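You operate a simulated robot arm through the tools that you are given. There is no shell and no other tool.

You run a simulated robot arm. Do the job below in one go: nothing can be reset, and whatever is moved stays where it is left.

## Task
Put the slim water mister on the top of the toilet lid. Take the soap refill bottle and leave it on the cistern top. Open the inner cabinet door. Any order will do. Set down upright: slim water mister, soap refill bottle.

The check looks at the end state, three seconds after you hand in, the way a careful person would. Anything else that was tipped, shoved, dropped, spilled or broken makes it a failure. A push-on lid holds only when it is set on centred and level and pressed home; a screw cap is set on level and turned clockwise until tight.

## Robot
A 7-joint arm with a two-finger parallel gripper on a trunk, on a base that moves. Base frame: it is fixed to the floor where the robot stands at the start and does not move with it; the origin is under the middle of the robot, x ahead of it, y to its left, z up. Units: mm, rad, N and s.
It reaches about 1046 mm from its shoulder. Its first joint turns from -2.897 to 2.897 rad. Places, roughly: cistern top (22x15 cm) [1540, -3380, 820]; inner cabinet door [2000, -1300, 500]; slim water mister [2750, -1500, 1000]; soap refill bottle [2500, -1500, 1000]; top of the toilet lid [1300, -3000, 400]. Payload 1.57 kg.
Tool frame: the origin (TCP) lies between the finger pads and is the grasp point; the fingertips stand 30 mm ahead of it; z points along the fingers, y is the line along which they close. Largest opening 80 mm; finger width 17, thickness 12; the body of the gripper, 40 by 82 mm, starts 80 mm behind the TCP.
Orientation is that of the tool frame in the base frame, as [roll, pitch, yaw] about the fixed x, y, z axes, in that order (R = Rz(yaw) Ry(pitch) Rx(roll)). With the fingers straight down and closing along the base's y, the tool's x points along the base's -x, its y along +y and its z along -z.

## Interface
- The arm moves only by the tool servo_tool. Its argument "rows" is a list of rows, each an object (a shift or turn left out is 0, a gripper value left out holds the last) with "slide": the shift along the tool's x, y, z in units of 25 mm (1.0 is 25 mm), a list of three; "rot": the turn, a rotation vector about the tool's x, y, z in units of 4 degrees (1.0 is 4 degrees), a list of three. In form: [{"slide": [x, y, z], "rot": [wx, wy, wz]}, ...]. A call has 1 to 20 rows; each row shifts and turns the commanded pose from where the row before left it, along the tool's axes as they then stand. "hand" is the finger opening in mm, from 0 to 80, set as the call begins (left out, the last holds). A call with a number of a shift or a turn outside -1 to 1 is refused whole. A row lasts 0.2 s, in which the tool goes at most 50 mm and 0.15 rad; a call with a longer step from one row to the next is refused whole, and so is a gripper value outside its range. A pose out of reach is approached as far as the arm can. The call stops where the force on the tool passes 40 N (or 10 N more than at its start, if that is more) or the arm is blocked; 0.2 s more then pass. Each finger travels about 153 mm/s and halts on what it meets, pressing with about 43 N; the grip force reading is that of the motor and also rises with nothing between the fingers. The clock runs only during rows and for 0.2 s after the last one: add rows that do not move to give the fingers time. It gives the time, the measured TCP pose, the force on the tool (base axes), the opening and the grip force at its end, in the units of the frame above (readings bear some noise), with the torque about the TCP (base axes, N m) and any sound that the robot's microphone picked up.
- Cameras (640 x 400 px; columns grow to the right, rows downward): "scene" is now at [-8.7, 167.7, 1397]; the picture's right is [-0.23, -0.97, 0.00], its down [-0.29, 0.07, -0.95] and it looks along [0.93, -0.22, -0.30] (base axes); focal length 287 px, centre (320, 200). "wrist" rides on the gripper at [72, -7, -122] in the tool frame; the picture's right is [0.09, 1.00, 0.00], its down [-0.84, 0.08, -0.54] and it looks along [-0.54, 0.05, 0.84] (tool axes); focal length 238 px, centre (320, 200).
- snapshot(camera): a new picture of that camera. The clock stands still meanwhile.
- drive_base(legs): drives the robot by 1 to 6 legs, each [ahead, left, turn to the left] in mm, mm and rad, along the robot's own axes; the way and the turn of a leg run together, so that a leg with both is an arc; at most 1500 mm and 3.142 rad a leg. The arm and the cameras ride along, it lands a little off, and it stops where it bumps. It gives what a move gives.
- pan_tilt(pan, tilt): turns the head with the scene camera to pan (to the left, within 2.496 rad either way) and tilt (down, from -0.506 to 1.204), counted from straight ahead of the robot. It gives what a move gives.
- point_at(camera, pixels): for up to 12 pixels [column, row] of the newest picture of that camera ("zoom" is the newest enlarged one), the place [x, y, z] in the base frame of the surface seen there, good to about 3 mm. The clock stands still meanwhile.
- enlarge(camera, box): a new picture of the part [left, top, right, bottom] of that camera's present view, enlarged. The clock stands still meanwhile.
- sign_off(): hands the job in; it is judged then, once.

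Open the gripper and draw the arm clear of the work before you hand the job in, unless the task says otherwise.

The tools are called after "Request:" as a command line: name --argument value ..., lists and objects as JSON in quotes. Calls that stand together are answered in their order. servo_tool: Moves the arm, as the interface text tells. Its arguments: {"type":"object","properties":{"rows":{"type":"array","items":{"type":"object","properties":{"slide":{"type":"array","items":{"type":"number"}},"rot":{"type":"array","items":{"type":"number"}}}}},"hand":{"type":"number"}},"required":["rows"]} The other tools are called the same way: drive_base (legs) drives the base; pan_tilt (pan, tilt) turns the head that bears the scene camera; snapshot (camera) takes a picture; point_at (camera, pixels) gives the place of the surface under pixels of a picture; enlarge (camera, box) takes an enlarged picture of a part of a camera's view; sign_off () hands the job in.

At the start:

```text
time: 0.0
position: [584.6, 41.7, 1232.6]
ee_rot: [-3.14, 0.0, -3.141]
ft_force: [-0.6, -0.7, 0.0]
torque: [-0.03, 0.03, -0.01]
finger_gap: 80.3
grasp_force: 0.0
robot x, y, heading: [-0.7, 0.8, -0.0]
head pan, tilt (commanded): [-0.232, 0.307]
```

scene: 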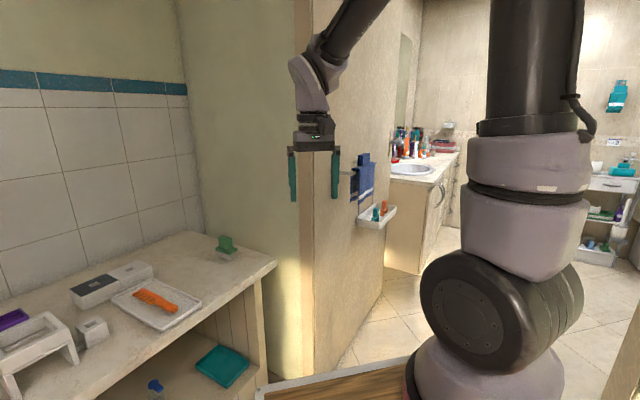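
wrist: 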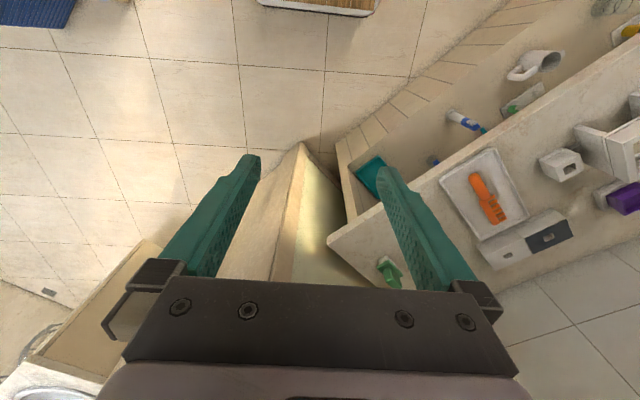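

The first picture shows a wall edge ahead near (310,200) and the bathroom with a sink counter to the right. I'll turn the head right to see the whole surroundings.

Request:
pan_tilt --pan -0.7 --tilt 0.3

Request:
snapshot --camera "scene"

Request:
pan_tilt --pan -1.4 --tilt 0.4

Request:
snapshot --camera "scene"

```text
time: 0.9
position: [583.7, 41.8, 1232.9]
ee_rot: [-3.141, -0.001, -3.14]
ft_force: [0.2, 0.0, -0.2]
torque: [-0.01, -0.01, 0.05]
finger_gap: 80.2
grasp_force: 0.1
robot x, y, heading: [-1.5, -0.8, -0.0]
head pan, tilt (commanded): [-0.7, 0.3]
```

```text
taken
```

scene: 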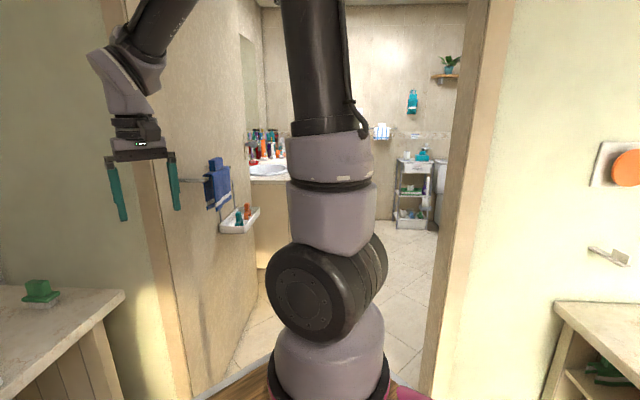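

```text
time: 2.0
position: [584.2, 42.1, 1231.9]
ee_rot: [-3.141, -0.001, 3.139]
ft_force: [-0.5, -0.2, 0.2]
torque: [0.03, 0.01, 0.01]
finger_gap: 79.9
grasp_force: 0.2
robot x, y, heading: [-3.1, -1.3, -0.0]
head pan, tilt (commanded): [-1.4, 0.4]
```

```text
taken
```

scene: 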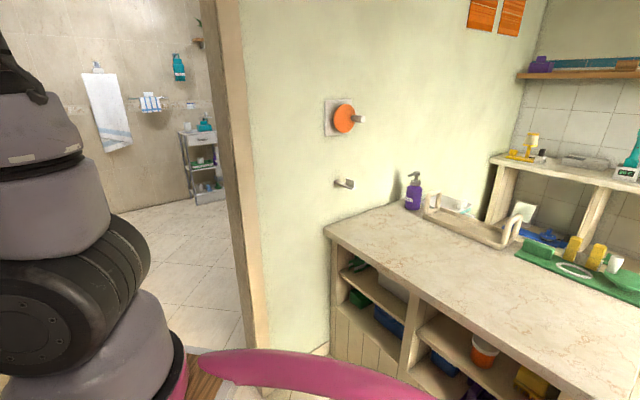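

The doorway lies at about pan -0.75, with jambs seen at (240,150) in the last picture. I'll look lower at the doorway to measure it.

Request:
pan_tilt --pan -0.85 --tilt 0.6

Request:
snapshot --camera "scene"

```text
time: 3.0
position: [584.1, 42.0, 1232.4]
ee_rot: [3.141, 0.0, 3.141]
ft_force: [-0.2, -0.8, 0.0]
torque: [0.01, 0.0, 0.01]
finger_gap: 80.1
grasp_force: 0.1
robot x, y, heading: [-0.0, 1.9, 0.001]
head pan, tilt (commanded): [-0.85, 0.6]
```

```text
taken
```

scene: 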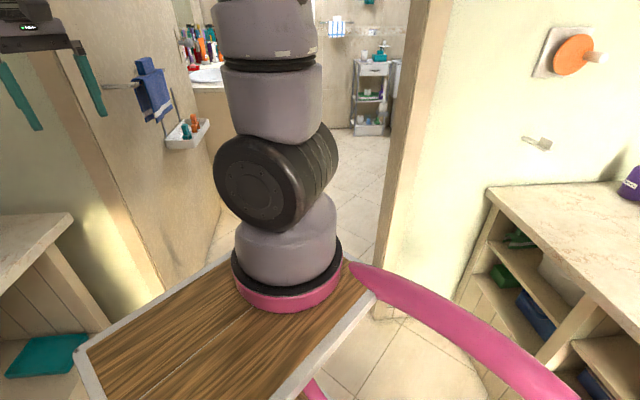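

The doorway's left jamb is near (150,280) and the right one at (385,310). I'll measure those and the base edges.

Request:
point_at --camera "scene" --pixels '[[168, 296], [120, 200], [388, 310], [378, 300], [412, 150], [430, 60], [78, 348], [265, 240], [372, 298], [298, 290], [215, 215], [185, 140]]'

Request:
pan_tilt --pan 0.0 --tilt 0.9

Request:
snapshot --camera "scene"

```text
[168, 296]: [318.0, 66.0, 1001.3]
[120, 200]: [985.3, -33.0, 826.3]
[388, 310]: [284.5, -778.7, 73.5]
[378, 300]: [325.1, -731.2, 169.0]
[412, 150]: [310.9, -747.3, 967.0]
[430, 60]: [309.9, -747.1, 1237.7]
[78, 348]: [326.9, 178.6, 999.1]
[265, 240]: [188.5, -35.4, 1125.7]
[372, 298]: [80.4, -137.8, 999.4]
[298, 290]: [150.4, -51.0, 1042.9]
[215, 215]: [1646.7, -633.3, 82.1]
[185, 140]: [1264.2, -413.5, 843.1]
```

```text
time: 4.1
position: [584.0, 41.4, 1232.0]
ee_rot: [-3.14, 0.001, 3.141]
ft_force: [0.3, 0.1, -0.8]
torque: [-0.03, 0.0, -0.02]
finger_gap: 79.8
grasp_force: 0.0
robot x, y, heading: [-1.9, 1.3, -0.004]
head pan, tilt (commanded): [0.0, 0.901]
```

```text
taken
```

scene: 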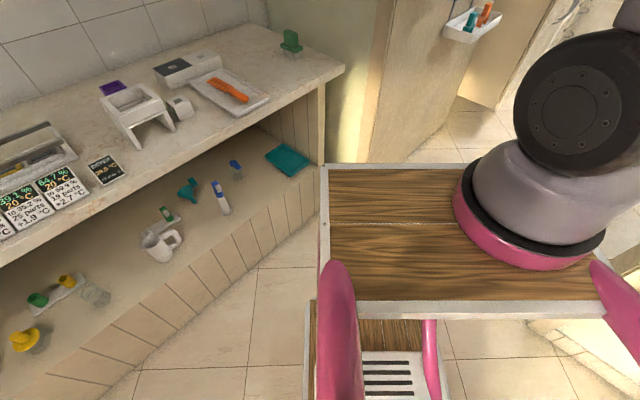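

The tray edges are at about x 330, y ±180. I'll look straight down both sides to learn the base footprint.

Request:
pan_tilt --pan 0.0 --tilt 1.2

Request:
snapshot --camera "scene"

Request:
pan_tilt --pan -1.0 --tilt 1.2

Request:
snapshot --camera "scene"

Request:
pan_tilt --pan -1.8 --tilt 1.0

Request:
snapshot --camera "scene"

```text
time: 4.9
position: [584.8, 43.1, 1232.8]
ee_rot: [3.141, 0.001, 3.141]
ft_force: [0.8, 0.4, -0.3]
torque: [-0.01, 0.0, -0.02]
finger_gap: 80.1
grasp_force: 0.1
robot x, y, heading: [-0.6, 3.1, -0.0]
head pan, tilt (commanded): [0.0, 1.201]
```

```text
taken
```

scene: 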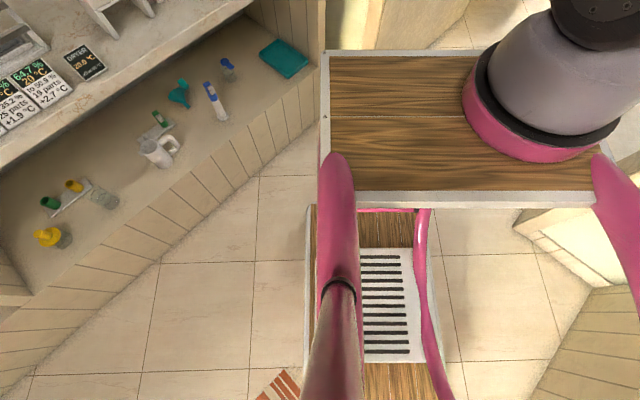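

```text
time: 6.2
position: [583.2, 41.9, 1231.9]
ee_rot: [3.139, -0.001, -3.14]
ft_force: [0.2, -0.3, -0.3]
torque: [0.01, -0.01, 0.0]
finger_gap: 79.8
grasp_force: 0.1
robot x, y, heading: [1.0, 3.2, -0.001]
head pan, tilt (commanded): [-1.0, 1.201]
```

```text
taken
```

scene: 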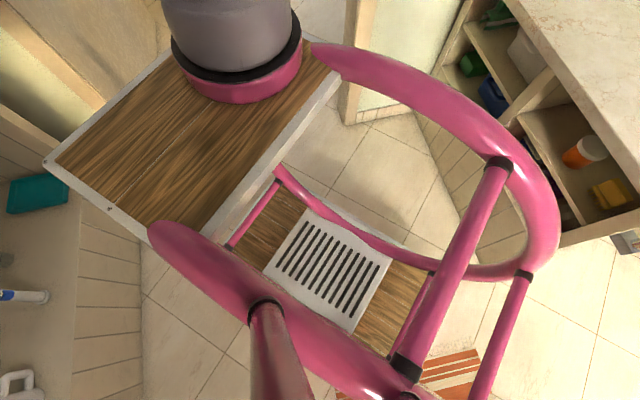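

```text
time: 7.3
position: [584.3, 41.8, 1232.6]
ee_rot: [3.141, 0.001, -3.141]
ft_force: [0.4, -0.2, -0.1]
torque: [-0.02, -0.04, 0.01]
finger_gap: 79.7
grasp_force: 0.1
robot x, y, heading: [-2.8, -0.2, 0.001]
head pan, tilt (commanded): [-1.799, 1.0]
```

```text
taken
```

scene: 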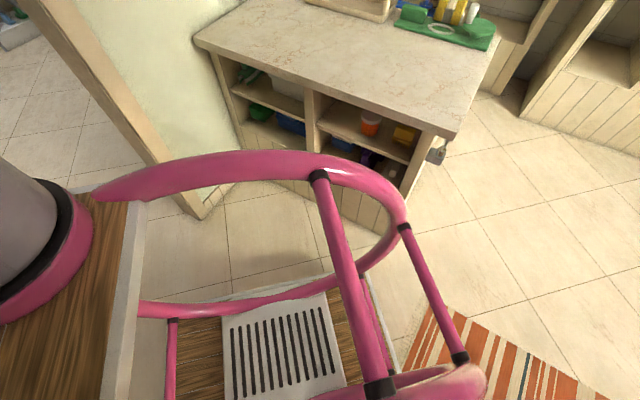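

I'll measure the pink frame's extents at (350,170), (400,210), (485,375), (150,200) and the shelf corner at (195,38), (437,135).

Request:
point_at --camera "scene" --pixels '[[230, 158], [330, 160], [398, 205], [480, 380], [110, 190], [365, 275], [196, 42], [452, 132], [200, 215], [425, 160], [130, 320], [400, 370]]'

Request:
pan_tilt --pan -2.4 --tilt 1.1

Request:
snapshot --camera "scene"

```text
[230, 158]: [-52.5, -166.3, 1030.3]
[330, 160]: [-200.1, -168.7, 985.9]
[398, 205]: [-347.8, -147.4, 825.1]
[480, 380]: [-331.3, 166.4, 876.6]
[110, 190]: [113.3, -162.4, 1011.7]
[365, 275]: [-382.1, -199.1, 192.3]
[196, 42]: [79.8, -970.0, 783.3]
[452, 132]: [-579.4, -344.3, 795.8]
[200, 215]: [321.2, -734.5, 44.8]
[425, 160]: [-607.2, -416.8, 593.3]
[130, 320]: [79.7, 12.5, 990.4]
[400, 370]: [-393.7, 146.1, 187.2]
```

```text
time: 8.3
position: [583.7, 43.0, 1232.2]
ee_rot: [3.141, 0.001, -3.141]
ft_force: [-0.6, 0.0, -0.2]
torque: [0.0, 0.0, 0.01]
finger_gap: 79.9
grasp_force: 0.2
robot x, y, heading: [-0.1, -2.6, 0.0]
head pan, tilt (commanded): [-2.4, 1.1]
```

```text
taken
```

scene: 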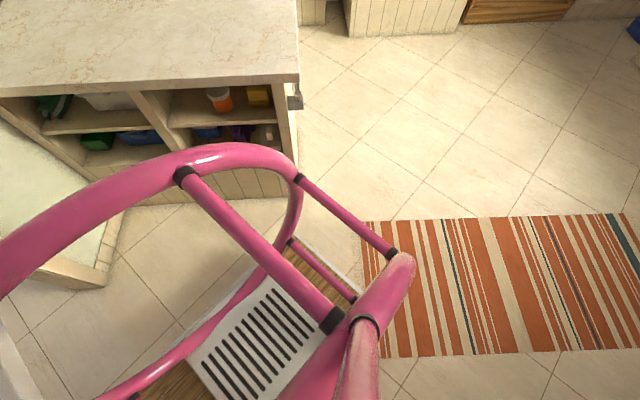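

The robot footprint is about x -395..330 and y ±200; the doorway faces heading about -0.757 and spans from (985,-33) to (311,-747). I'll turn toward it first.

Request:
drive_base --legs '[[0, 0, -0.757]]'

Request:
pan_tilt --pan 0.4 --tilt 0.6

Request:
snapshot --camera "scene"

```text
time: 10.7
position: [453.8, -369.8, 1232.9]
ee_rot: [-3.141, 0.001, 2.388]
ft_force: [-0.6, 0.6, -0.2]
torque: [0.02, -0.02, -0.03]
finger_gap: 80.1
grasp_force: 0.1
robot x, y, heading: [-1.6, 1.2, -0.752]
head pan, tilt (commanded): [-2.4, 1.1]
```

```text
time: 13.2
position: [454.4, -369.7, 1233.1]
ee_rot: [-3.141, 0.0, 2.387]
ft_force: [-0.7, 0.3, 0.1]
torque: [0.01, -0.02, -0.01]
finger_gap: 80.1
grasp_force: 0.0
robot x, y, heading: [-1.5, 2.2, -0.756]
head pan, tilt (commanded): [0.4, 0.6]
```

```text
taken
```

scene: 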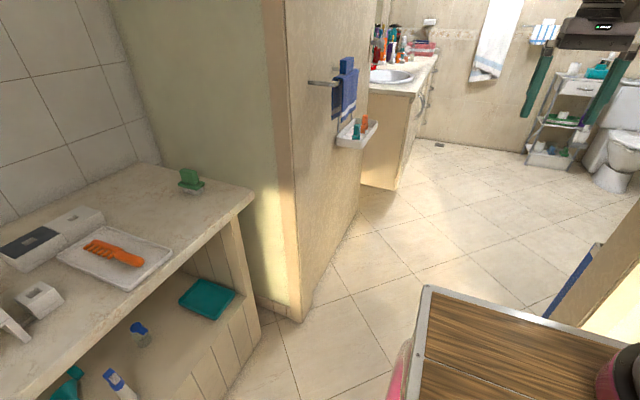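

Now I see the path into the bathroom. I'll measure the left counter corner (253,192), jamb foot (302,320), wall tray (375,128), vanity corners (363,184), (398,190), (412,95), (437,57) and toilet/rack.

Request:
point_at --camera "scene" --pixels '[[253, 194], [302, 318], [376, 125], [362, 183], [399, 188], [410, 93], [437, 56], [258, 360], [310, 82], [545, 160], [620, 180], [560, 310]]'

Request:
enlarge --camera "scene" --box '[320, 0, 640, 200]'

```text
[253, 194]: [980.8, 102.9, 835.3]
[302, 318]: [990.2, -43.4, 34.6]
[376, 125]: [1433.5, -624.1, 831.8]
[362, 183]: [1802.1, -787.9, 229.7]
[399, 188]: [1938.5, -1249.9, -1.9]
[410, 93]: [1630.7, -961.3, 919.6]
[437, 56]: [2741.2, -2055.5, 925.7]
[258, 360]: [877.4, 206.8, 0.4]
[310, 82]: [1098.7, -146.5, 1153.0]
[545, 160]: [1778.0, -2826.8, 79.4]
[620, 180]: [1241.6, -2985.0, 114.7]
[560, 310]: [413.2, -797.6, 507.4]
```

```text
2.00 times, centred on (480, 100) of scene
```

zoom: 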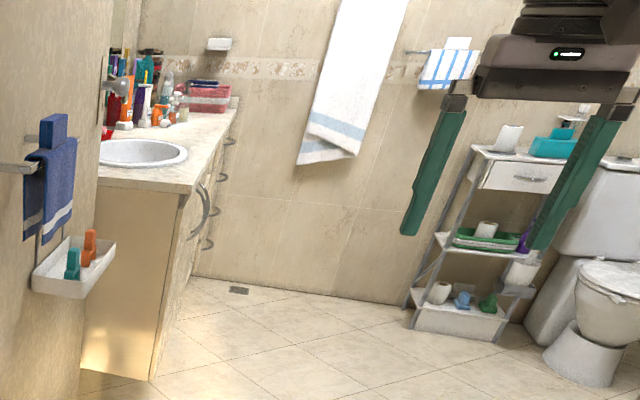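

Vanity front lies along heading -0.757 about 400 mm to the left of my axis; the doorway is clear from -297 to +650 mm of my lane. I'll drive forward through the doorway with a slight shift left.

Request:
drive_base --legs '[[1300, 60, 0]]'

Request:
pan_tilt --pan 0.6 --tilt 0.5

Request:
snapshot --camera "scene"

Request:
pan_tilt --pan -0.5 --tilt 0.5

Request:
snapshot --camera "scene"

```text
time: 19.7
position: [1435.1, -1225.5, 1232.7]
ee_rot: [3.141, 0.0, 2.378]
ft_force: [0.0, -0.6, 1.0]
torque: [-0.03, 0.02, -0.01]
finger_gap: 80.3
grasp_force: 0.1
robot x, y, heading: [984.7, -854.6, -0.768]
head pan, tilt (commanded): [0.4, 0.6]
```

```text
time: 20.4
position: [1435.0, -1224.9, 1231.9]
ee_rot: [-3.141, 0.001, 2.379]
ft_force: [-0.3, 0.4, 0.1]
torque: [0.0, 0.02, 0.0]
finger_gap: 80.1
grasp_force: 0.0
robot x, y, heading: [985.3, -846.1, -0.759]
head pan, tilt (commanded): [0.6, 0.499]
```

```text
taken
```

scene: 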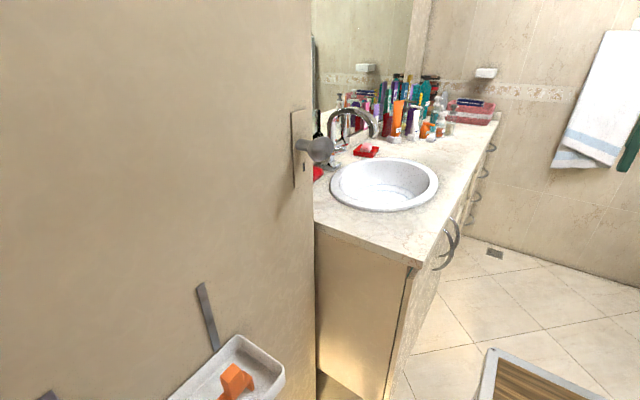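

```text
time: 21.8
position: [1436.6, -1224.4, 1232.4]
ee_rot: [3.141, 0.001, 2.38]
ft_force: [-0.3, 0.3, -1.3]
torque: [0.02, -0.01, 0.0]
finger_gap: 80.2
grasp_force: 0.2
robot x, y, heading: [983.2, -852.6, -0.767]
head pan, tilt (commanded): [-0.499, 0.499]
```

```text
taken
```

scene: 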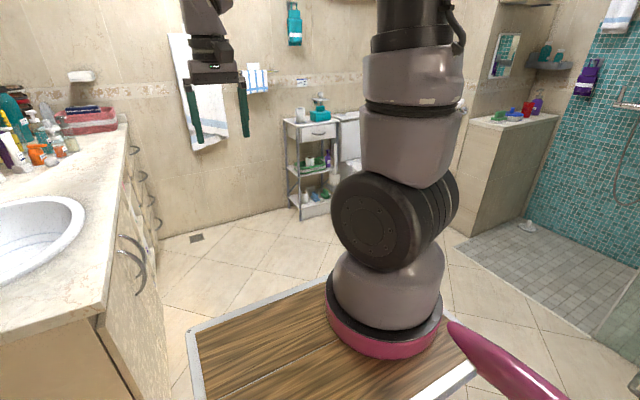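

The left "wall" is the open door leaf; the vanity has a pair of doors with arched handles and drawers beyond. I'll enlarge the bottles on the vanity.

Request:
pan_tilt --pan 0.45 --tilt 0.35

Request:
enlarge --camera "scene" --box '[290, 60, 530, 210]'

Request:
snapshot --camera "scene"

```text
time: 23.0
position: [1435.9, -1225.2, 1232.8]
ee_rot: [-3.141, 0.001, 2.38]
ft_force: [0.1, -0.1, 0.6]
torque: [0.03, 0.02, -0.01]
finger_gap: 80.1
grasp_force: 0.0
robot x, y, heading: [989.4, -853.4, -0.764]
head pan, tilt (commanded): [0.45, 0.351]
```

```text
2.67 times, centred on (410, 135) of scene
```

zoom: 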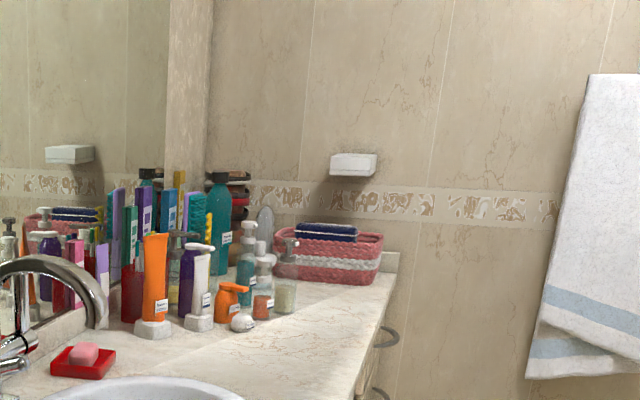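

```text
taken
```

scene: 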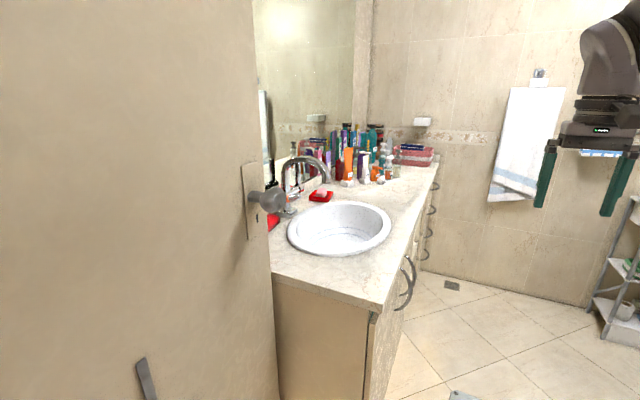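

I'll drive 550 mm further along the vanity to read the bottle labels and see the door handles closely.

Request:
drive_base --legs '[[550, 0, 0]]'

Request:
pan_tilt --pan 0.65 --tilt 0.5

Request:
snapshot --camera "scene"

Request:
enlarge --camera "scene" --box '[240, 20, 480, 170]'

```text
time: 26.2
position: [1845.9, -1604.7, 1233.4]
ee_rot: [3.142, 0.0, 2.39]
ft_force: [-0.1, 0.0, 0.3]
torque: [-0.03, -0.01, 0.02]
finger_gap: 79.8
grasp_force: 0.1
robot x, y, heading: [1391.8, -1234.1, -0.752]
head pan, tilt (commanded): [0.45, 0.351]
```

```text
time: 26.9
position: [1846.9, -1604.3, 1233.4]
ee_rot: [3.141, 0.001, 2.389]
ft_force: [0.1, -0.3, -0.5]
torque: [0.0, -0.01, 0.02]
finger_gap: 80.1
grasp_force: 0.1
robot x, y, heading: [1390.9, -1236.1, -0.75]
head pan, tilt (commanded): [0.649, 0.499]
```

```text
taken
```

scene: 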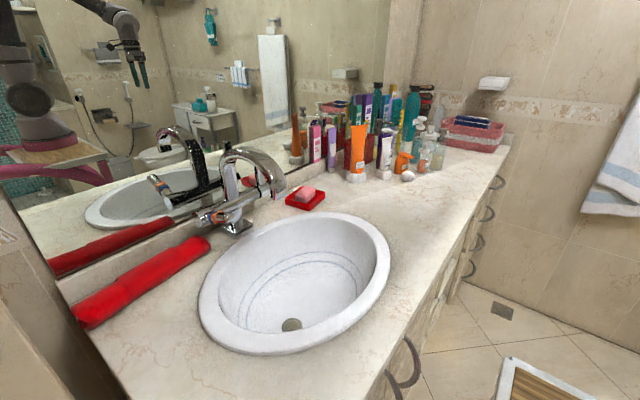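

```text
2.67 times, centred on (360, 95) of scene
```

zoom: 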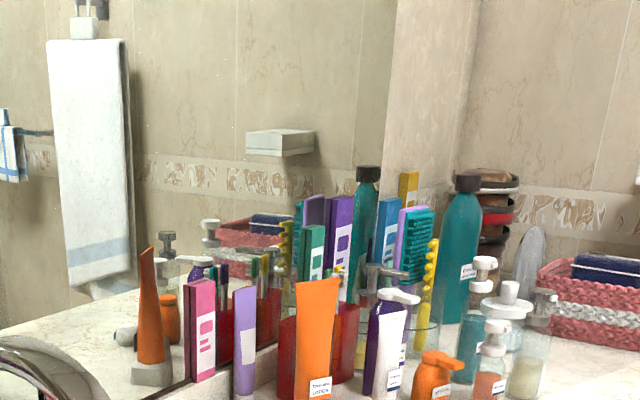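

Labels are visible but unreadable yet. I'll enlarge tight crops of the cluster.

Request:
enlarge --camera "scene" --box '[340, 80, 460, 190]'

Request:
enlarge --camera "scene" --box '[395, 90, 455, 180]'

Request:
enlarge --camera "scene" --box '[340, 120, 400, 185]'

```text
3.64 times, centred on (400, 135) of scene
```

zoom: 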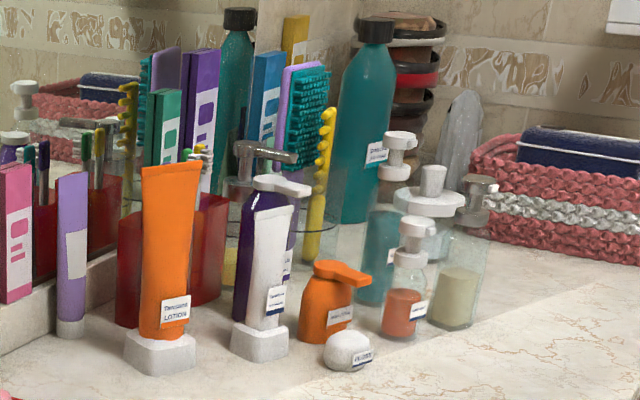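

```text
4.44 times, centred on (425, 135) of scene
```

zoom: 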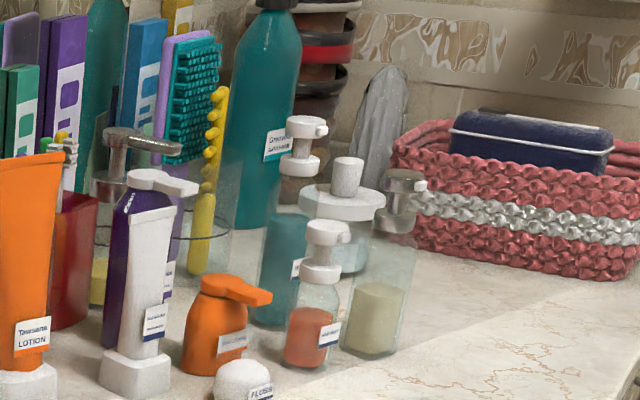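

```text
6.15 times, centred on (370, 152) of scene
```

zoom: 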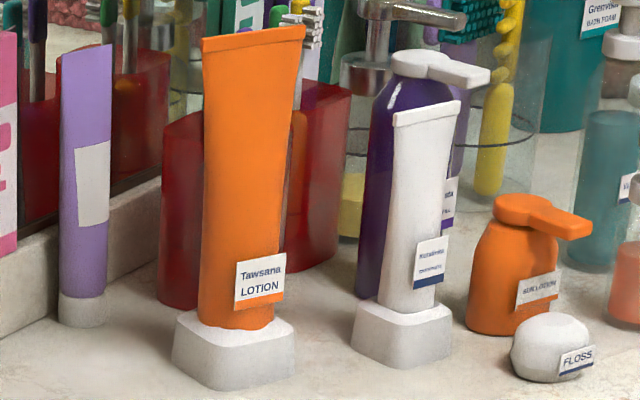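

The teal bottle reads "Greenvale BATH FOAM", others "LOTION", "FLOSS", "SUN LOTION". I'll zoom in on the clear pump bottles to read their labels.

Request:
enlarge --camera "scene" --box '[400, 130, 440, 175]'

Request:
enlarge --camera "scene" --box '[370, 85, 410, 135]'

Request:
pan_tilt --pan -0.5 --tilt 0.35

Request:
snapshot --camera "scene"

```text
8.89 times, centred on (420, 152) of scene
```

zoom: 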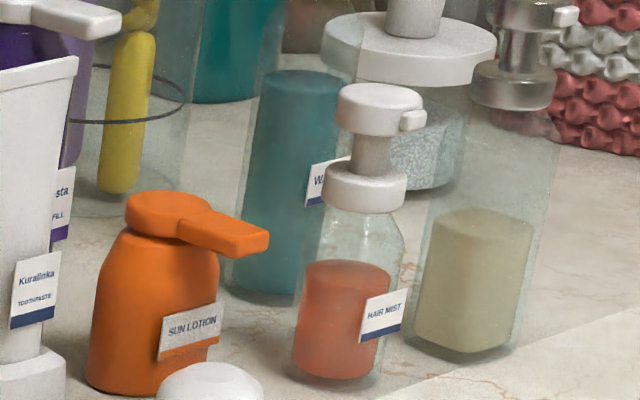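

```text
8.00 times, centred on (390, 110) of scene
```

zoom: 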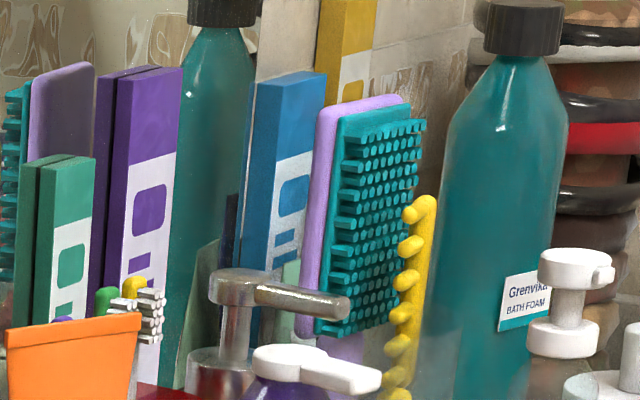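

```text
time: 28.3
position: [1845.3, -1604.4, 1231.9]
ee_rot: [3.141, 0.001, 2.389]
ft_force: [0.0, 0.3, -0.1]
torque: [-0.01, 0.02, -0.02]
finger_gap: 80.0
grasp_force: 0.1
robot x, y, heading: [1393.5, -1233.1, -0.757]
head pan, tilt (commanded): [-0.499, 0.351]
```

```text
taken
```

scene: 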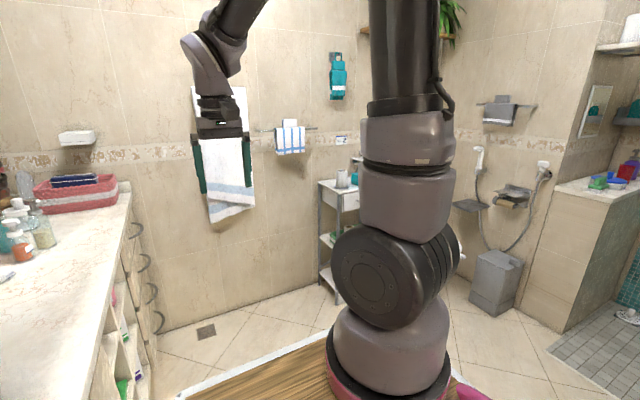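

The purple bottle's label ends "...FILL" and the teal clear bottle's begins "W..."; the small orange one is "HAIR MIST". I'll drive 350 mm closer to confirm.

Request:
drive_base --legs '[[350, 0, 0]]'

Request:
pan_tilt --pan 0.75 --tilt 0.5

Request:
snapshot --camera "scene"

Request:
enlarge --camera "scene" --box '[220, 80, 420, 220]'

```text
time: 30.6
position: [2102.8, -1841.5, 1233.1]
ee_rot: [-3.141, -0.001, 2.393]
ft_force: [-0.2, -0.7, -0.1]
torque: [-0.04, 0.0, -0.02]
finger_gap: 80.2
grasp_force: 0.1
robot x, y, heading: [1647.4, -1472.6, -0.752]
head pan, tilt (commanded): [-0.499, 0.351]
```

```text
time: 32.0
position: [2104.1, -1840.9, 1232.2]
ee_rot: [3.14, -0.001, 2.393]
ft_force: [0.0, 0.3, 1.0]
torque: [0.02, 0.0, -0.03]
finger_gap: 79.7
grasp_force: 0.1
robot x, y, heading: [1647.1, -1470.8, -0.754]
head pan, tilt (commanded): [0.75, 0.499]
```

```text
taken
```

scene: 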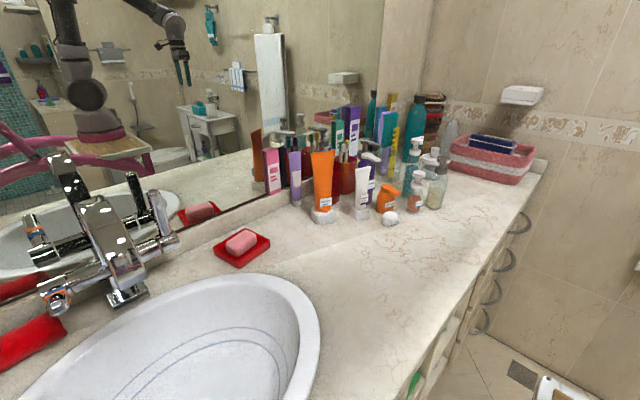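

```text
2.86 times, centred on (320, 150) of scene
```

zoom: 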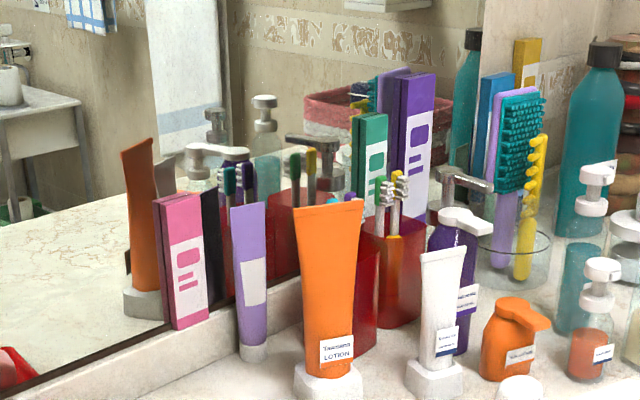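

I'll zoom in on the labels of the purple bottle (365,170) and teal clear bottle (408,160).

Request:
enlarge --camera "scene" --box '[355, 140, 405, 225]'

Request:
enlarge --camera "scene" --box '[395, 130, 455, 215]'

```text
4.71 times, centred on (380, 182) of scene
```

zoom: 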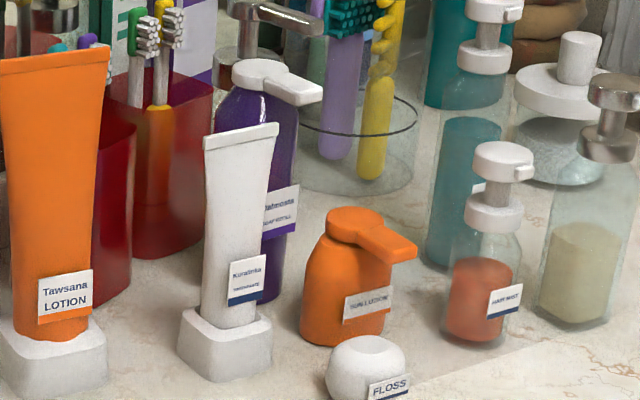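

```text
4.71 times, centred on (425, 172) of scene
```

zoom: 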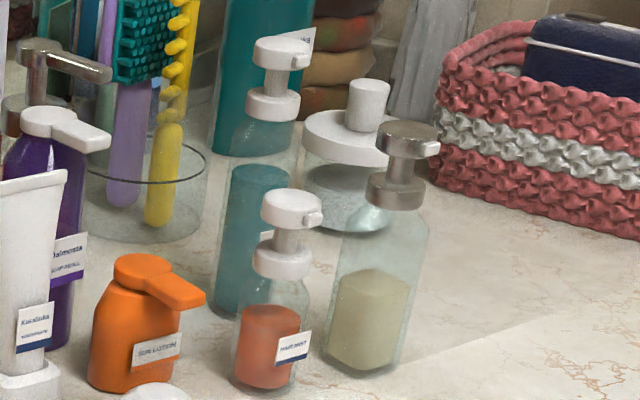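

Purple reads "Palmosta SOAP REFILL"; the tall slim teal clear sprayer has the "W…" label, so it's the water mister. I'll measure points on them and their neighbours in this zoom.

Request:
point_at --camera "zoom" --pixels '[[283, 42], [310, 62], [273, 103], [258, 190], [243, 310], [50, 115], [105, 140], [62, 180], [75, 325], [290, 200], [275, 260], [262, 380]]'

Request:
point_at --camera "zoom" --pixels '[[145, 262], [140, 340], [40, 178], [25, 370], [405, 130], [365, 360], [365, 90], [340, 215], [150, 200], [55, 45], [205, 160], [250, 150]]'

```text
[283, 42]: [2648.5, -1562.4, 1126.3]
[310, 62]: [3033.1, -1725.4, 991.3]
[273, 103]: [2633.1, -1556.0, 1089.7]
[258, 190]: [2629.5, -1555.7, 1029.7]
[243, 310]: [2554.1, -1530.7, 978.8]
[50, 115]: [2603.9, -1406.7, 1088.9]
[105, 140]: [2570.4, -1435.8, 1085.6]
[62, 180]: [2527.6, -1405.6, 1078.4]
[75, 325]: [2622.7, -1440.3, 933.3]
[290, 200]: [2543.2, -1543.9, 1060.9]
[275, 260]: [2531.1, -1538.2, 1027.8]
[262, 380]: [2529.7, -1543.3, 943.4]
```

```text
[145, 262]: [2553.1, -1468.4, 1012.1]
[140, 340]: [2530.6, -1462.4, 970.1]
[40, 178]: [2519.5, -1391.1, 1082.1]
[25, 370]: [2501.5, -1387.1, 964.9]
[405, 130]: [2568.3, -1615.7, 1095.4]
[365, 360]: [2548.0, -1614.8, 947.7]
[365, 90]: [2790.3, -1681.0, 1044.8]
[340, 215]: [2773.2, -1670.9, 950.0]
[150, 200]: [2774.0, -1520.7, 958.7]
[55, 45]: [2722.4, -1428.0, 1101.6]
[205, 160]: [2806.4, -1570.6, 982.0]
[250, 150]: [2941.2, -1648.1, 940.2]
```

Mister is around (2640,-1560), top z≈1126; soap refill around (2604,-1407), top z≈1089. I'll back away from the vanity sideways, turn to face it and look again from in front.

Request:
drive_base --legs '[[0, -190, 0], [0, 0, 1.571]]'

Request:
pan_tilt --pan -0.3 --tilt 0.5

Request:
snapshot --camera "scene"

Request:
snapshot --camera "wrist"

```text
time: 37.4
position: [1891.5, -1164.3, 1231.7]
ee_rot: [-3.14, 0.001, -2.338]
ft_force: [-1.0, 0.2, -0.3]
torque: [0.0, 0.0, -0.02]
finger_gap: 80.2
grasp_force: 0.1
robot x, y, heading: [1518.8, -1612.8, 0.809]
head pan, tilt (commanded): [0.75, 0.499]
```

```text
time: 38.6
position: [1890.3, -1165.3, 1233.5]
ee_rot: [-3.141, -0.001, -2.337]
ft_force: [-0.4, 0.8, -0.7]
torque: [-0.01, 0.01, 0.0]
finger_gap: 79.8
grasp_force: 0.0
robot x, y, heading: [1514.5, -1615.4, 0.807]
head pan, tilt (commanded): [-0.3, 0.499]
```

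```text
taken
```

scene: 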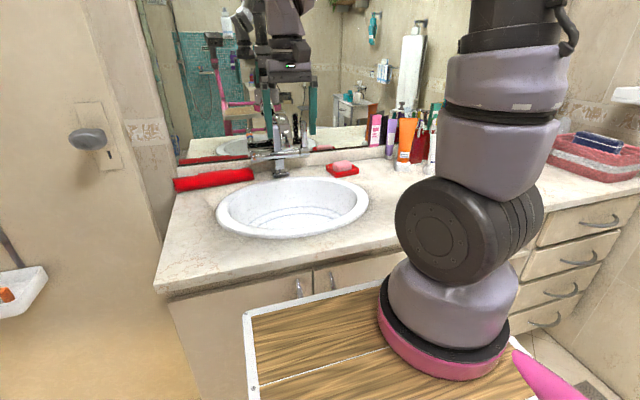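

```text
taken
```

wrist: 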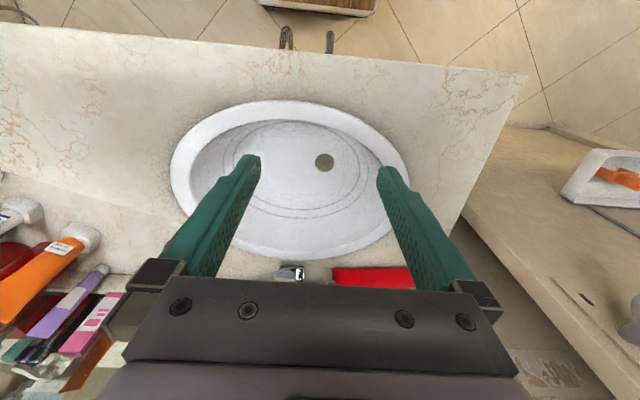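

The double doors under the basin have handles at (298,287) and (331,280), with drawers to the right. I'll measure handles, the seam and edges.

Request:
point_at --camera "scene" --pixels '[[298, 287], [331, 280], [314, 276], [312, 287], [160, 293], [250, 290], [360, 272], [528, 258], [540, 230], [580, 262], [400, 165], [640, 200]]'

Request:
enlarge --camera "scene" --box '[240, 240, 400, 340]'

```text
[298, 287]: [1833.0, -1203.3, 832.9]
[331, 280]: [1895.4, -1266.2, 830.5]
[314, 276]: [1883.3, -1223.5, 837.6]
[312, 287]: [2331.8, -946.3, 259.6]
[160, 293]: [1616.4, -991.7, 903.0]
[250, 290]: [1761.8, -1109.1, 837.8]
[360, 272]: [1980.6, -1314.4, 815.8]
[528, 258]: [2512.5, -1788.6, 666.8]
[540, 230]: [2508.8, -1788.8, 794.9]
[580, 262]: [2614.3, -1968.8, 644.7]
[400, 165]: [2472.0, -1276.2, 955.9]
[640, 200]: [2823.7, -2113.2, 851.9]
```

```text
4.00 times, centred on (320, 290) of scene
```

zoom: 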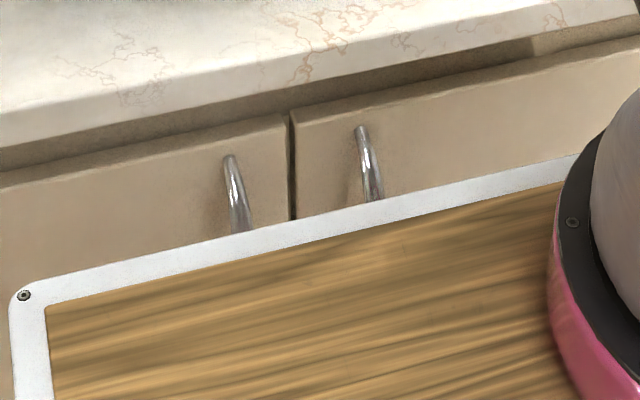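

Inner door handle is at (1895,-1266,830), door plane just behind. Now I'll slide right along the vanity to stand in front of the bottles.

Request:
drive_base --legs '[[0, -580, 0], [90, 0, 0.0]]'

Request:
pan_tilt --pan -0.1 --tilt 0.5

Request:
snapshot --camera "scene"

Request:
snapshot --camera "wrist"

```text
time: 42.6
position: [2365.8, -1497.2, 1233.1]
ee_rot: [3.141, 0.001, -2.335]
ft_force: [-0.6, 0.3, -0.5]
torque: [0.0, -0.02, 0.0]
finger_gap: 80.1
grasp_force: 0.1
robot x, y, heading: [1989.4, -1950.3, 0.803]
head pan, tilt (commanded): [-0.3, 0.499]
```

```text
time: 43.4
position: [2364.9, -1496.6, 1233.1]
ee_rot: [-3.141, 0.001, -2.334]
ft_force: [-0.2, 0.2, -0.2]
torque: [0.0, -0.01, -0.02]
finger_gap: 79.9
grasp_force: 0.1
robot x, y, heading: [1991.2, -1942.9, 0.807]
head pan, tilt (commanded): [-0.099, 0.499]
```

```text
taken
```

scene: 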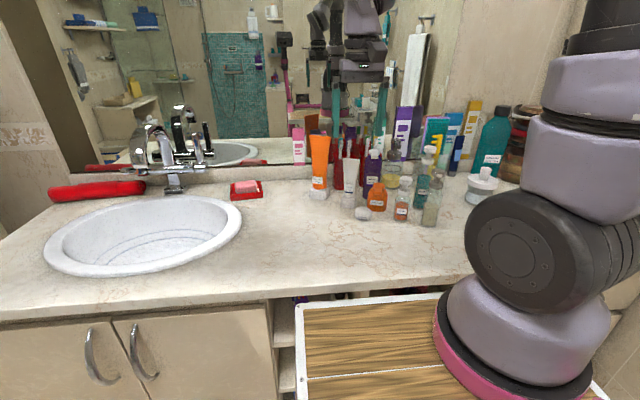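

```text
taken
```

wrist: 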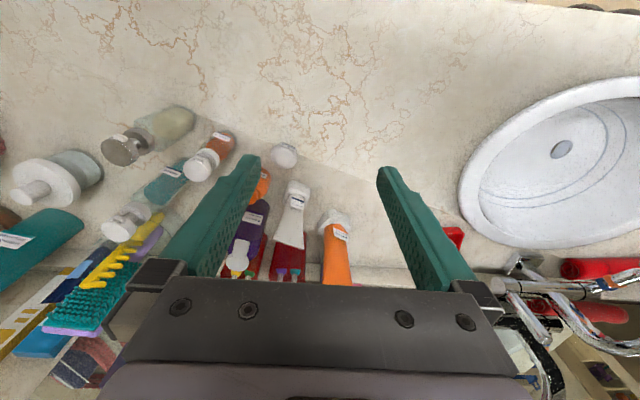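

Robot now stands in front of the cluster. I'll enlarge it to confirm labels and get precise positions.

Request:
enlarge --camera "scene" --box '[300, 100, 460, 240]'

Request:
enlarge --camera "scene" --box '[355, 130, 455, 235]'

```text
2.86 times, centred on (380, 170) of scene
```

zoom: 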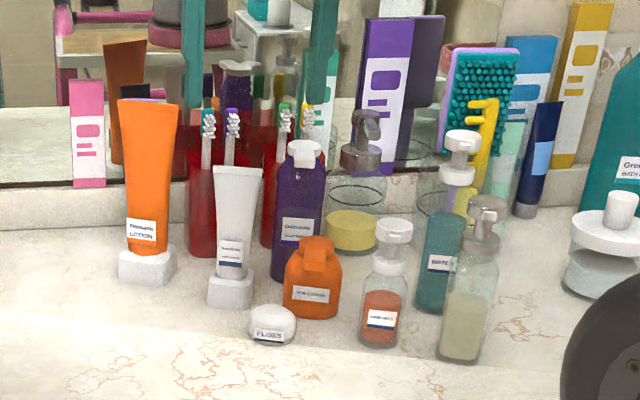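

```text
3.81 times, centred on (405, 182) of scene
```

zoom: 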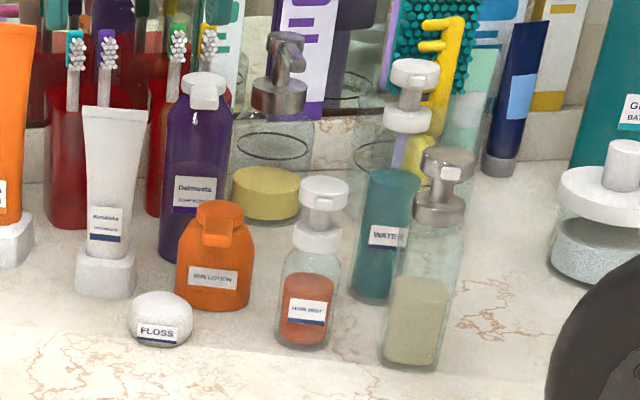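

The teal clear bottle reads "WATER" at zoom (387,237) – confirmed mister – and purple "Palmosta SOAP REFILL" at (193,192). I'll measure edges of both and their neighbours.

Request:
point_at --camera "zoom" --pixels '[[413, 66], [408, 85], [407, 117], [372, 235], [387, 237], [372, 285], [368, 180], [417, 180], [447, 155], [440, 205], [405, 355], [420, 250]]'

Request:
point_at --camera "zoom" --pixels '[[200, 80], [205, 100], [168, 150], [230, 150], [198, 150], [193, 190], [165, 240], [325, 182], [320, 240], [305, 335], [220, 205], [115, 110]]'

Request:
point_at --camera "zoom" --pixels '[[85, 112], [145, 112], [135, 290], [180, 270], [250, 270], [280, 60], [285, 100], [270, 205], [235, 150], [310, 150], [60, 90], [150, 200]]'

```text
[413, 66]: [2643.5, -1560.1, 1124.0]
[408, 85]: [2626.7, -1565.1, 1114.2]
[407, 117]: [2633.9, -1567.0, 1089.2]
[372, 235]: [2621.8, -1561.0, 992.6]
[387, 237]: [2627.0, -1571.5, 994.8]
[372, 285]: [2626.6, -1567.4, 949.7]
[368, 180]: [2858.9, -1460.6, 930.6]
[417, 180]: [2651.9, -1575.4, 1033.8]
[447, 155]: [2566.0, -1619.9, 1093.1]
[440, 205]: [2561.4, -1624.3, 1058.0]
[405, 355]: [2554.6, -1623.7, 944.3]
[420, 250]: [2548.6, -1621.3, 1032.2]
```

```text
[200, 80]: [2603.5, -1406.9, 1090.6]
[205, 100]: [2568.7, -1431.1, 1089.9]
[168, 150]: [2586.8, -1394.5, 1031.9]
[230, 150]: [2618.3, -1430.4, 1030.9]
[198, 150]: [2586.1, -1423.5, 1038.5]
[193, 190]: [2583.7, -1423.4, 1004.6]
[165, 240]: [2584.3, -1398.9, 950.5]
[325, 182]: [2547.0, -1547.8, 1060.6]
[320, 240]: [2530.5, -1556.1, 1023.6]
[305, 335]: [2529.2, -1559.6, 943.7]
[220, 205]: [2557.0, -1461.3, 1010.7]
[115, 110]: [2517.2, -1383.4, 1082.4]
```

```text
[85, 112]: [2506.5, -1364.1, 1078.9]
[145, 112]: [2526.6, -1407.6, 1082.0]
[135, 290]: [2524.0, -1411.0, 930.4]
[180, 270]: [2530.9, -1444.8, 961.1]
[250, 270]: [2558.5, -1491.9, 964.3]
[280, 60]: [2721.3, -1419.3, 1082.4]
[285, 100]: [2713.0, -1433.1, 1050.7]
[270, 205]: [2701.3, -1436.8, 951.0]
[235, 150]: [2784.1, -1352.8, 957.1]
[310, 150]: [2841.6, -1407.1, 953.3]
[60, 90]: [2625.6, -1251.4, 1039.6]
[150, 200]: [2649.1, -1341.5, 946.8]
```

Mister axis ≈ (2647,-1563), soap axis ≈ (2603,-1408). Before moving in I'll check heights of tall things behind: brush (437,119), boxes (404,108), (474,103), bath foam cap (503,110), chrome pump and yellow comb.

Request:
point_at --camera "scene" --pixels '[[437, 119], [404, 109], [462, 114], [474, 104], [500, 110], [441, 136], [428, 122], [485, 172], [392, 141], [352, 143], [320, 137], [458, 140]]'

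```text
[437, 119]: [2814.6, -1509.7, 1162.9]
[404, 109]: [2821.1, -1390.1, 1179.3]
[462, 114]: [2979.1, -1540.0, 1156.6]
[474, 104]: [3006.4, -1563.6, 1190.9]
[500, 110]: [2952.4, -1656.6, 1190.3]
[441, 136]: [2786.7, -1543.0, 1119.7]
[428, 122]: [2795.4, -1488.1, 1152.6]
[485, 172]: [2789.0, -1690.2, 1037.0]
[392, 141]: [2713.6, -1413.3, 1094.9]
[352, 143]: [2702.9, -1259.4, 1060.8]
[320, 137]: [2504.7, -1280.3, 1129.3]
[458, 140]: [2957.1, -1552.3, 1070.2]
```

All items behind are below z 1191 and away from the mister. I'll move level at z≈1233 to above the mister, then look with the wrist camera.

Request:
servo_tool --rows '[{"slide": [-0.588, -0.995, 0]}, {"slide": [-0.588, -0.995, 0]}, {"slide": [-0.588, -0.995, 0]}, {"slide": [-0.588, -0.995, 0]}, {"slide": [-0.588, -0.995, 0]}, {"slide": [-0.588, -0.995, 0]}, {"slide": [-0.588, -0.995, 0]}, {"slide": [-0.588, -0.995, 0]}, {"slide": [-0.588, -0.995, 0]}, {"slide": [-0.588, -0.995, 0]}, {"slide": [0, 0, 0]}]' --hand 80

Request:
snapshot --camera "wrist"

Request:
snapshot --camera "scene"

```text
time: 45.8
position: [2646.8, -1565.5, 1232.5]
ee_rot: [-3.141, -0.001, -2.334]
ft_force: [0.2, 0.0, 0.7]
torque: [0.0, -0.01, -0.01]
finger_gap: 80.0
grasp_force: 0.1
robot x, y, heading: [1991.9, -1947.6, 0.803]
head pan, tilt (commanded): [-0.099, 0.499]
```

```text
taken
```

wrist: 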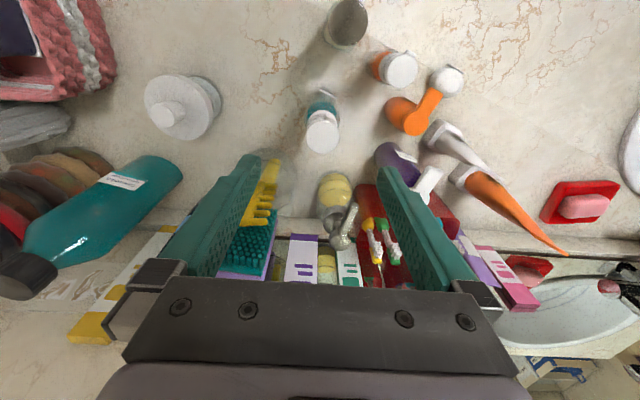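

```text
taken
```

scene: 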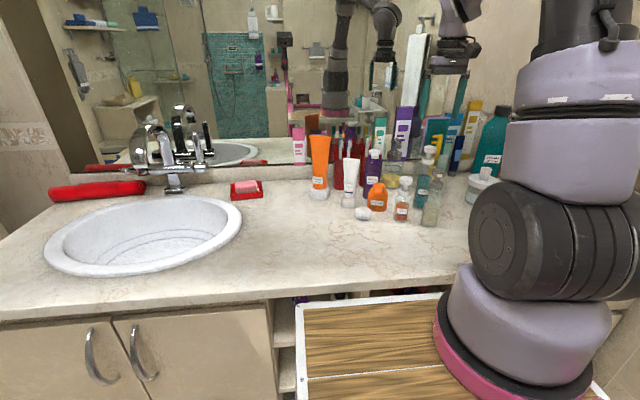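

The cap of the mister appears at (322,130) in the wrist view, nearly on the tool axis (expected (320,136)). I'll measure it there precisely.

Request:
enlarge --camera "wrist" --box '[240, 60, 400, 190]'

Request:
point_at --camera "wrist" --pixels '[[322, 130], [308, 130], [337, 130], [322, 115], [322, 147], [325, 95], [310, 95], [338, 95], [325, 107], [346, 20], [330, 25], [370, 60]]'

```text
3.08 times, centred on (320, 125) of wrist
```

zoom: 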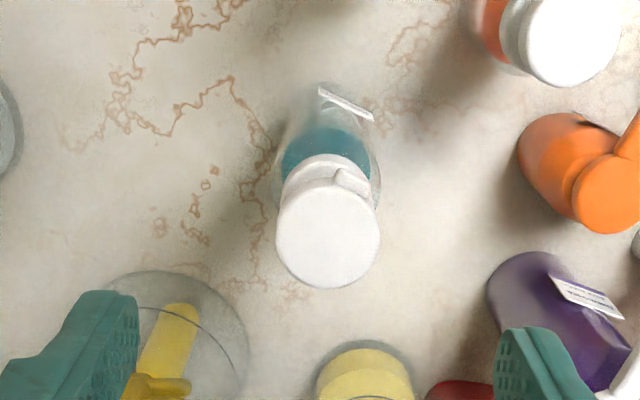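

```text
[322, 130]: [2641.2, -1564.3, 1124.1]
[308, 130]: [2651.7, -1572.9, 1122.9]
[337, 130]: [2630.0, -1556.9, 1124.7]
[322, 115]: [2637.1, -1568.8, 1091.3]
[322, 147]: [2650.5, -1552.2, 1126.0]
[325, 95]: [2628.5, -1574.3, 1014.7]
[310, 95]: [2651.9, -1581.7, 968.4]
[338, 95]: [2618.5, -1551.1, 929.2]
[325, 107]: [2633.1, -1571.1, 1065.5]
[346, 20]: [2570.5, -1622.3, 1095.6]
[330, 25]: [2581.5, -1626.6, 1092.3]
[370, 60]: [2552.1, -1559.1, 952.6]
```

Cap centre is at about (322,137), within 2 mm of the tool axis; nothing is close to where the fingers will descend. I'll descend 180 mm to grip the body below the collar.

Request:
servo_tool --rows '[{"slide": [-0.07, 0.07, 0.8]}, {"slide": [0, 0, 0.9]}, {"slide": [0, 0, 0.9]}, {"slide": [0, 0, 0.9]}, {"slide": [0, 0, 0.9]}, {"slide": [0, 0, 0.7]}, {"slide": [0, 0, 0.7]}, {"slide": [0, 0, 0.5]}, {"slide": [0, 0, 0.4]}, {"slide": [0, 0, 0]}]' --hand 80

Request:
snapshot --camera "wrist"

Request:
enlarge --camera "scene" --box '[340, 80, 520, 240]'

```text
time: 48.0
position: [2646.4, -1562.4, 1065.1]
ee_rot: [3.141, -0.002, -2.336]
ft_force: [0.4, 0.6, -0.1]
torque: [0.02, -0.02, -0.02]
finger_gap: 80.0
grasp_force: 0.1
robot x, y, heading: [1992.2, -1949.5, 0.808]
head pan, tilt (commanded): [-0.099, 0.499]
```

```text
taken
```

wrist: 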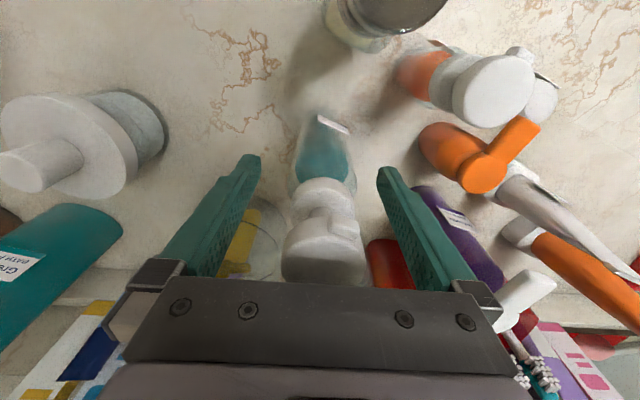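

```text
2.50 times, centred on (430, 160) of scene
```

zoom: 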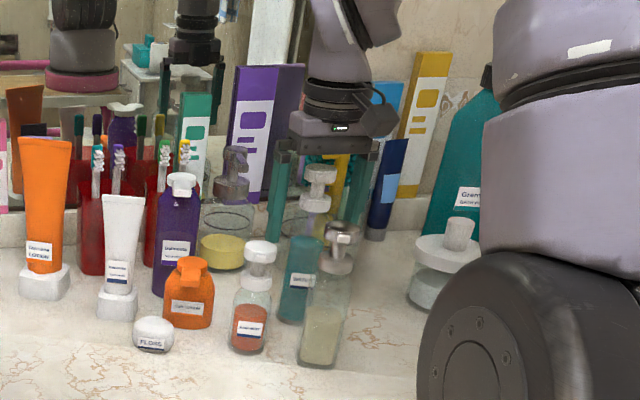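

The fingers straddle the mister evenly with the cap still below the palm. I'll lower 12 mm more and then close.

Request:
servo_tool --rows '[{"slide": [0, 0, 0.25]}, {"slide": [0, 0, 0.25]}, {"slide": [0, 0, 0]}]' --hand 80

Request:
servo_tool --rows '[{"slide": [0, 0, 0]}, {"slide": [0, 0, 0]}, {"slide": [0, 0, 0]}, {"slide": [0, 0, 0]}]' --hand 36

Request:
snapshot --camera "wrist"

```text
time: 48.8
position: [2647.1, -1561.7, 1052.8]
ee_rot: [-3.141, -0.001, -2.336]
ft_force: [0.0, 1.2, 0.8]
torque: [0.01, 0.0, 0.05]
finger_gap: 80.0
grasp_force: 0.1
robot x, y, heading: [1994.3, -1950.0, 0.803]
head pan, tilt (commanded): [-0.099, 0.499]
```

```text
time: 49.8
position: [2646.9, -1562.3, 1053.7]
ee_rot: [3.141, 0.001, -2.336]
ft_force: [-0.6, 0.3, -0.6]
torque: [0.06, 0.04, -0.01]
finger_gap: 42.8
grasp_force: 43.1
robot x, y, heading: [1991.6, -1949.0, 0.806]
head pan, tilt (commanded): [-0.099, 0.499]
```

```text
taken
```

wrist: 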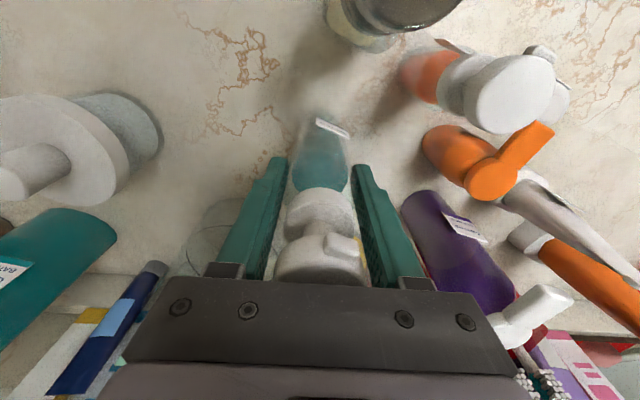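

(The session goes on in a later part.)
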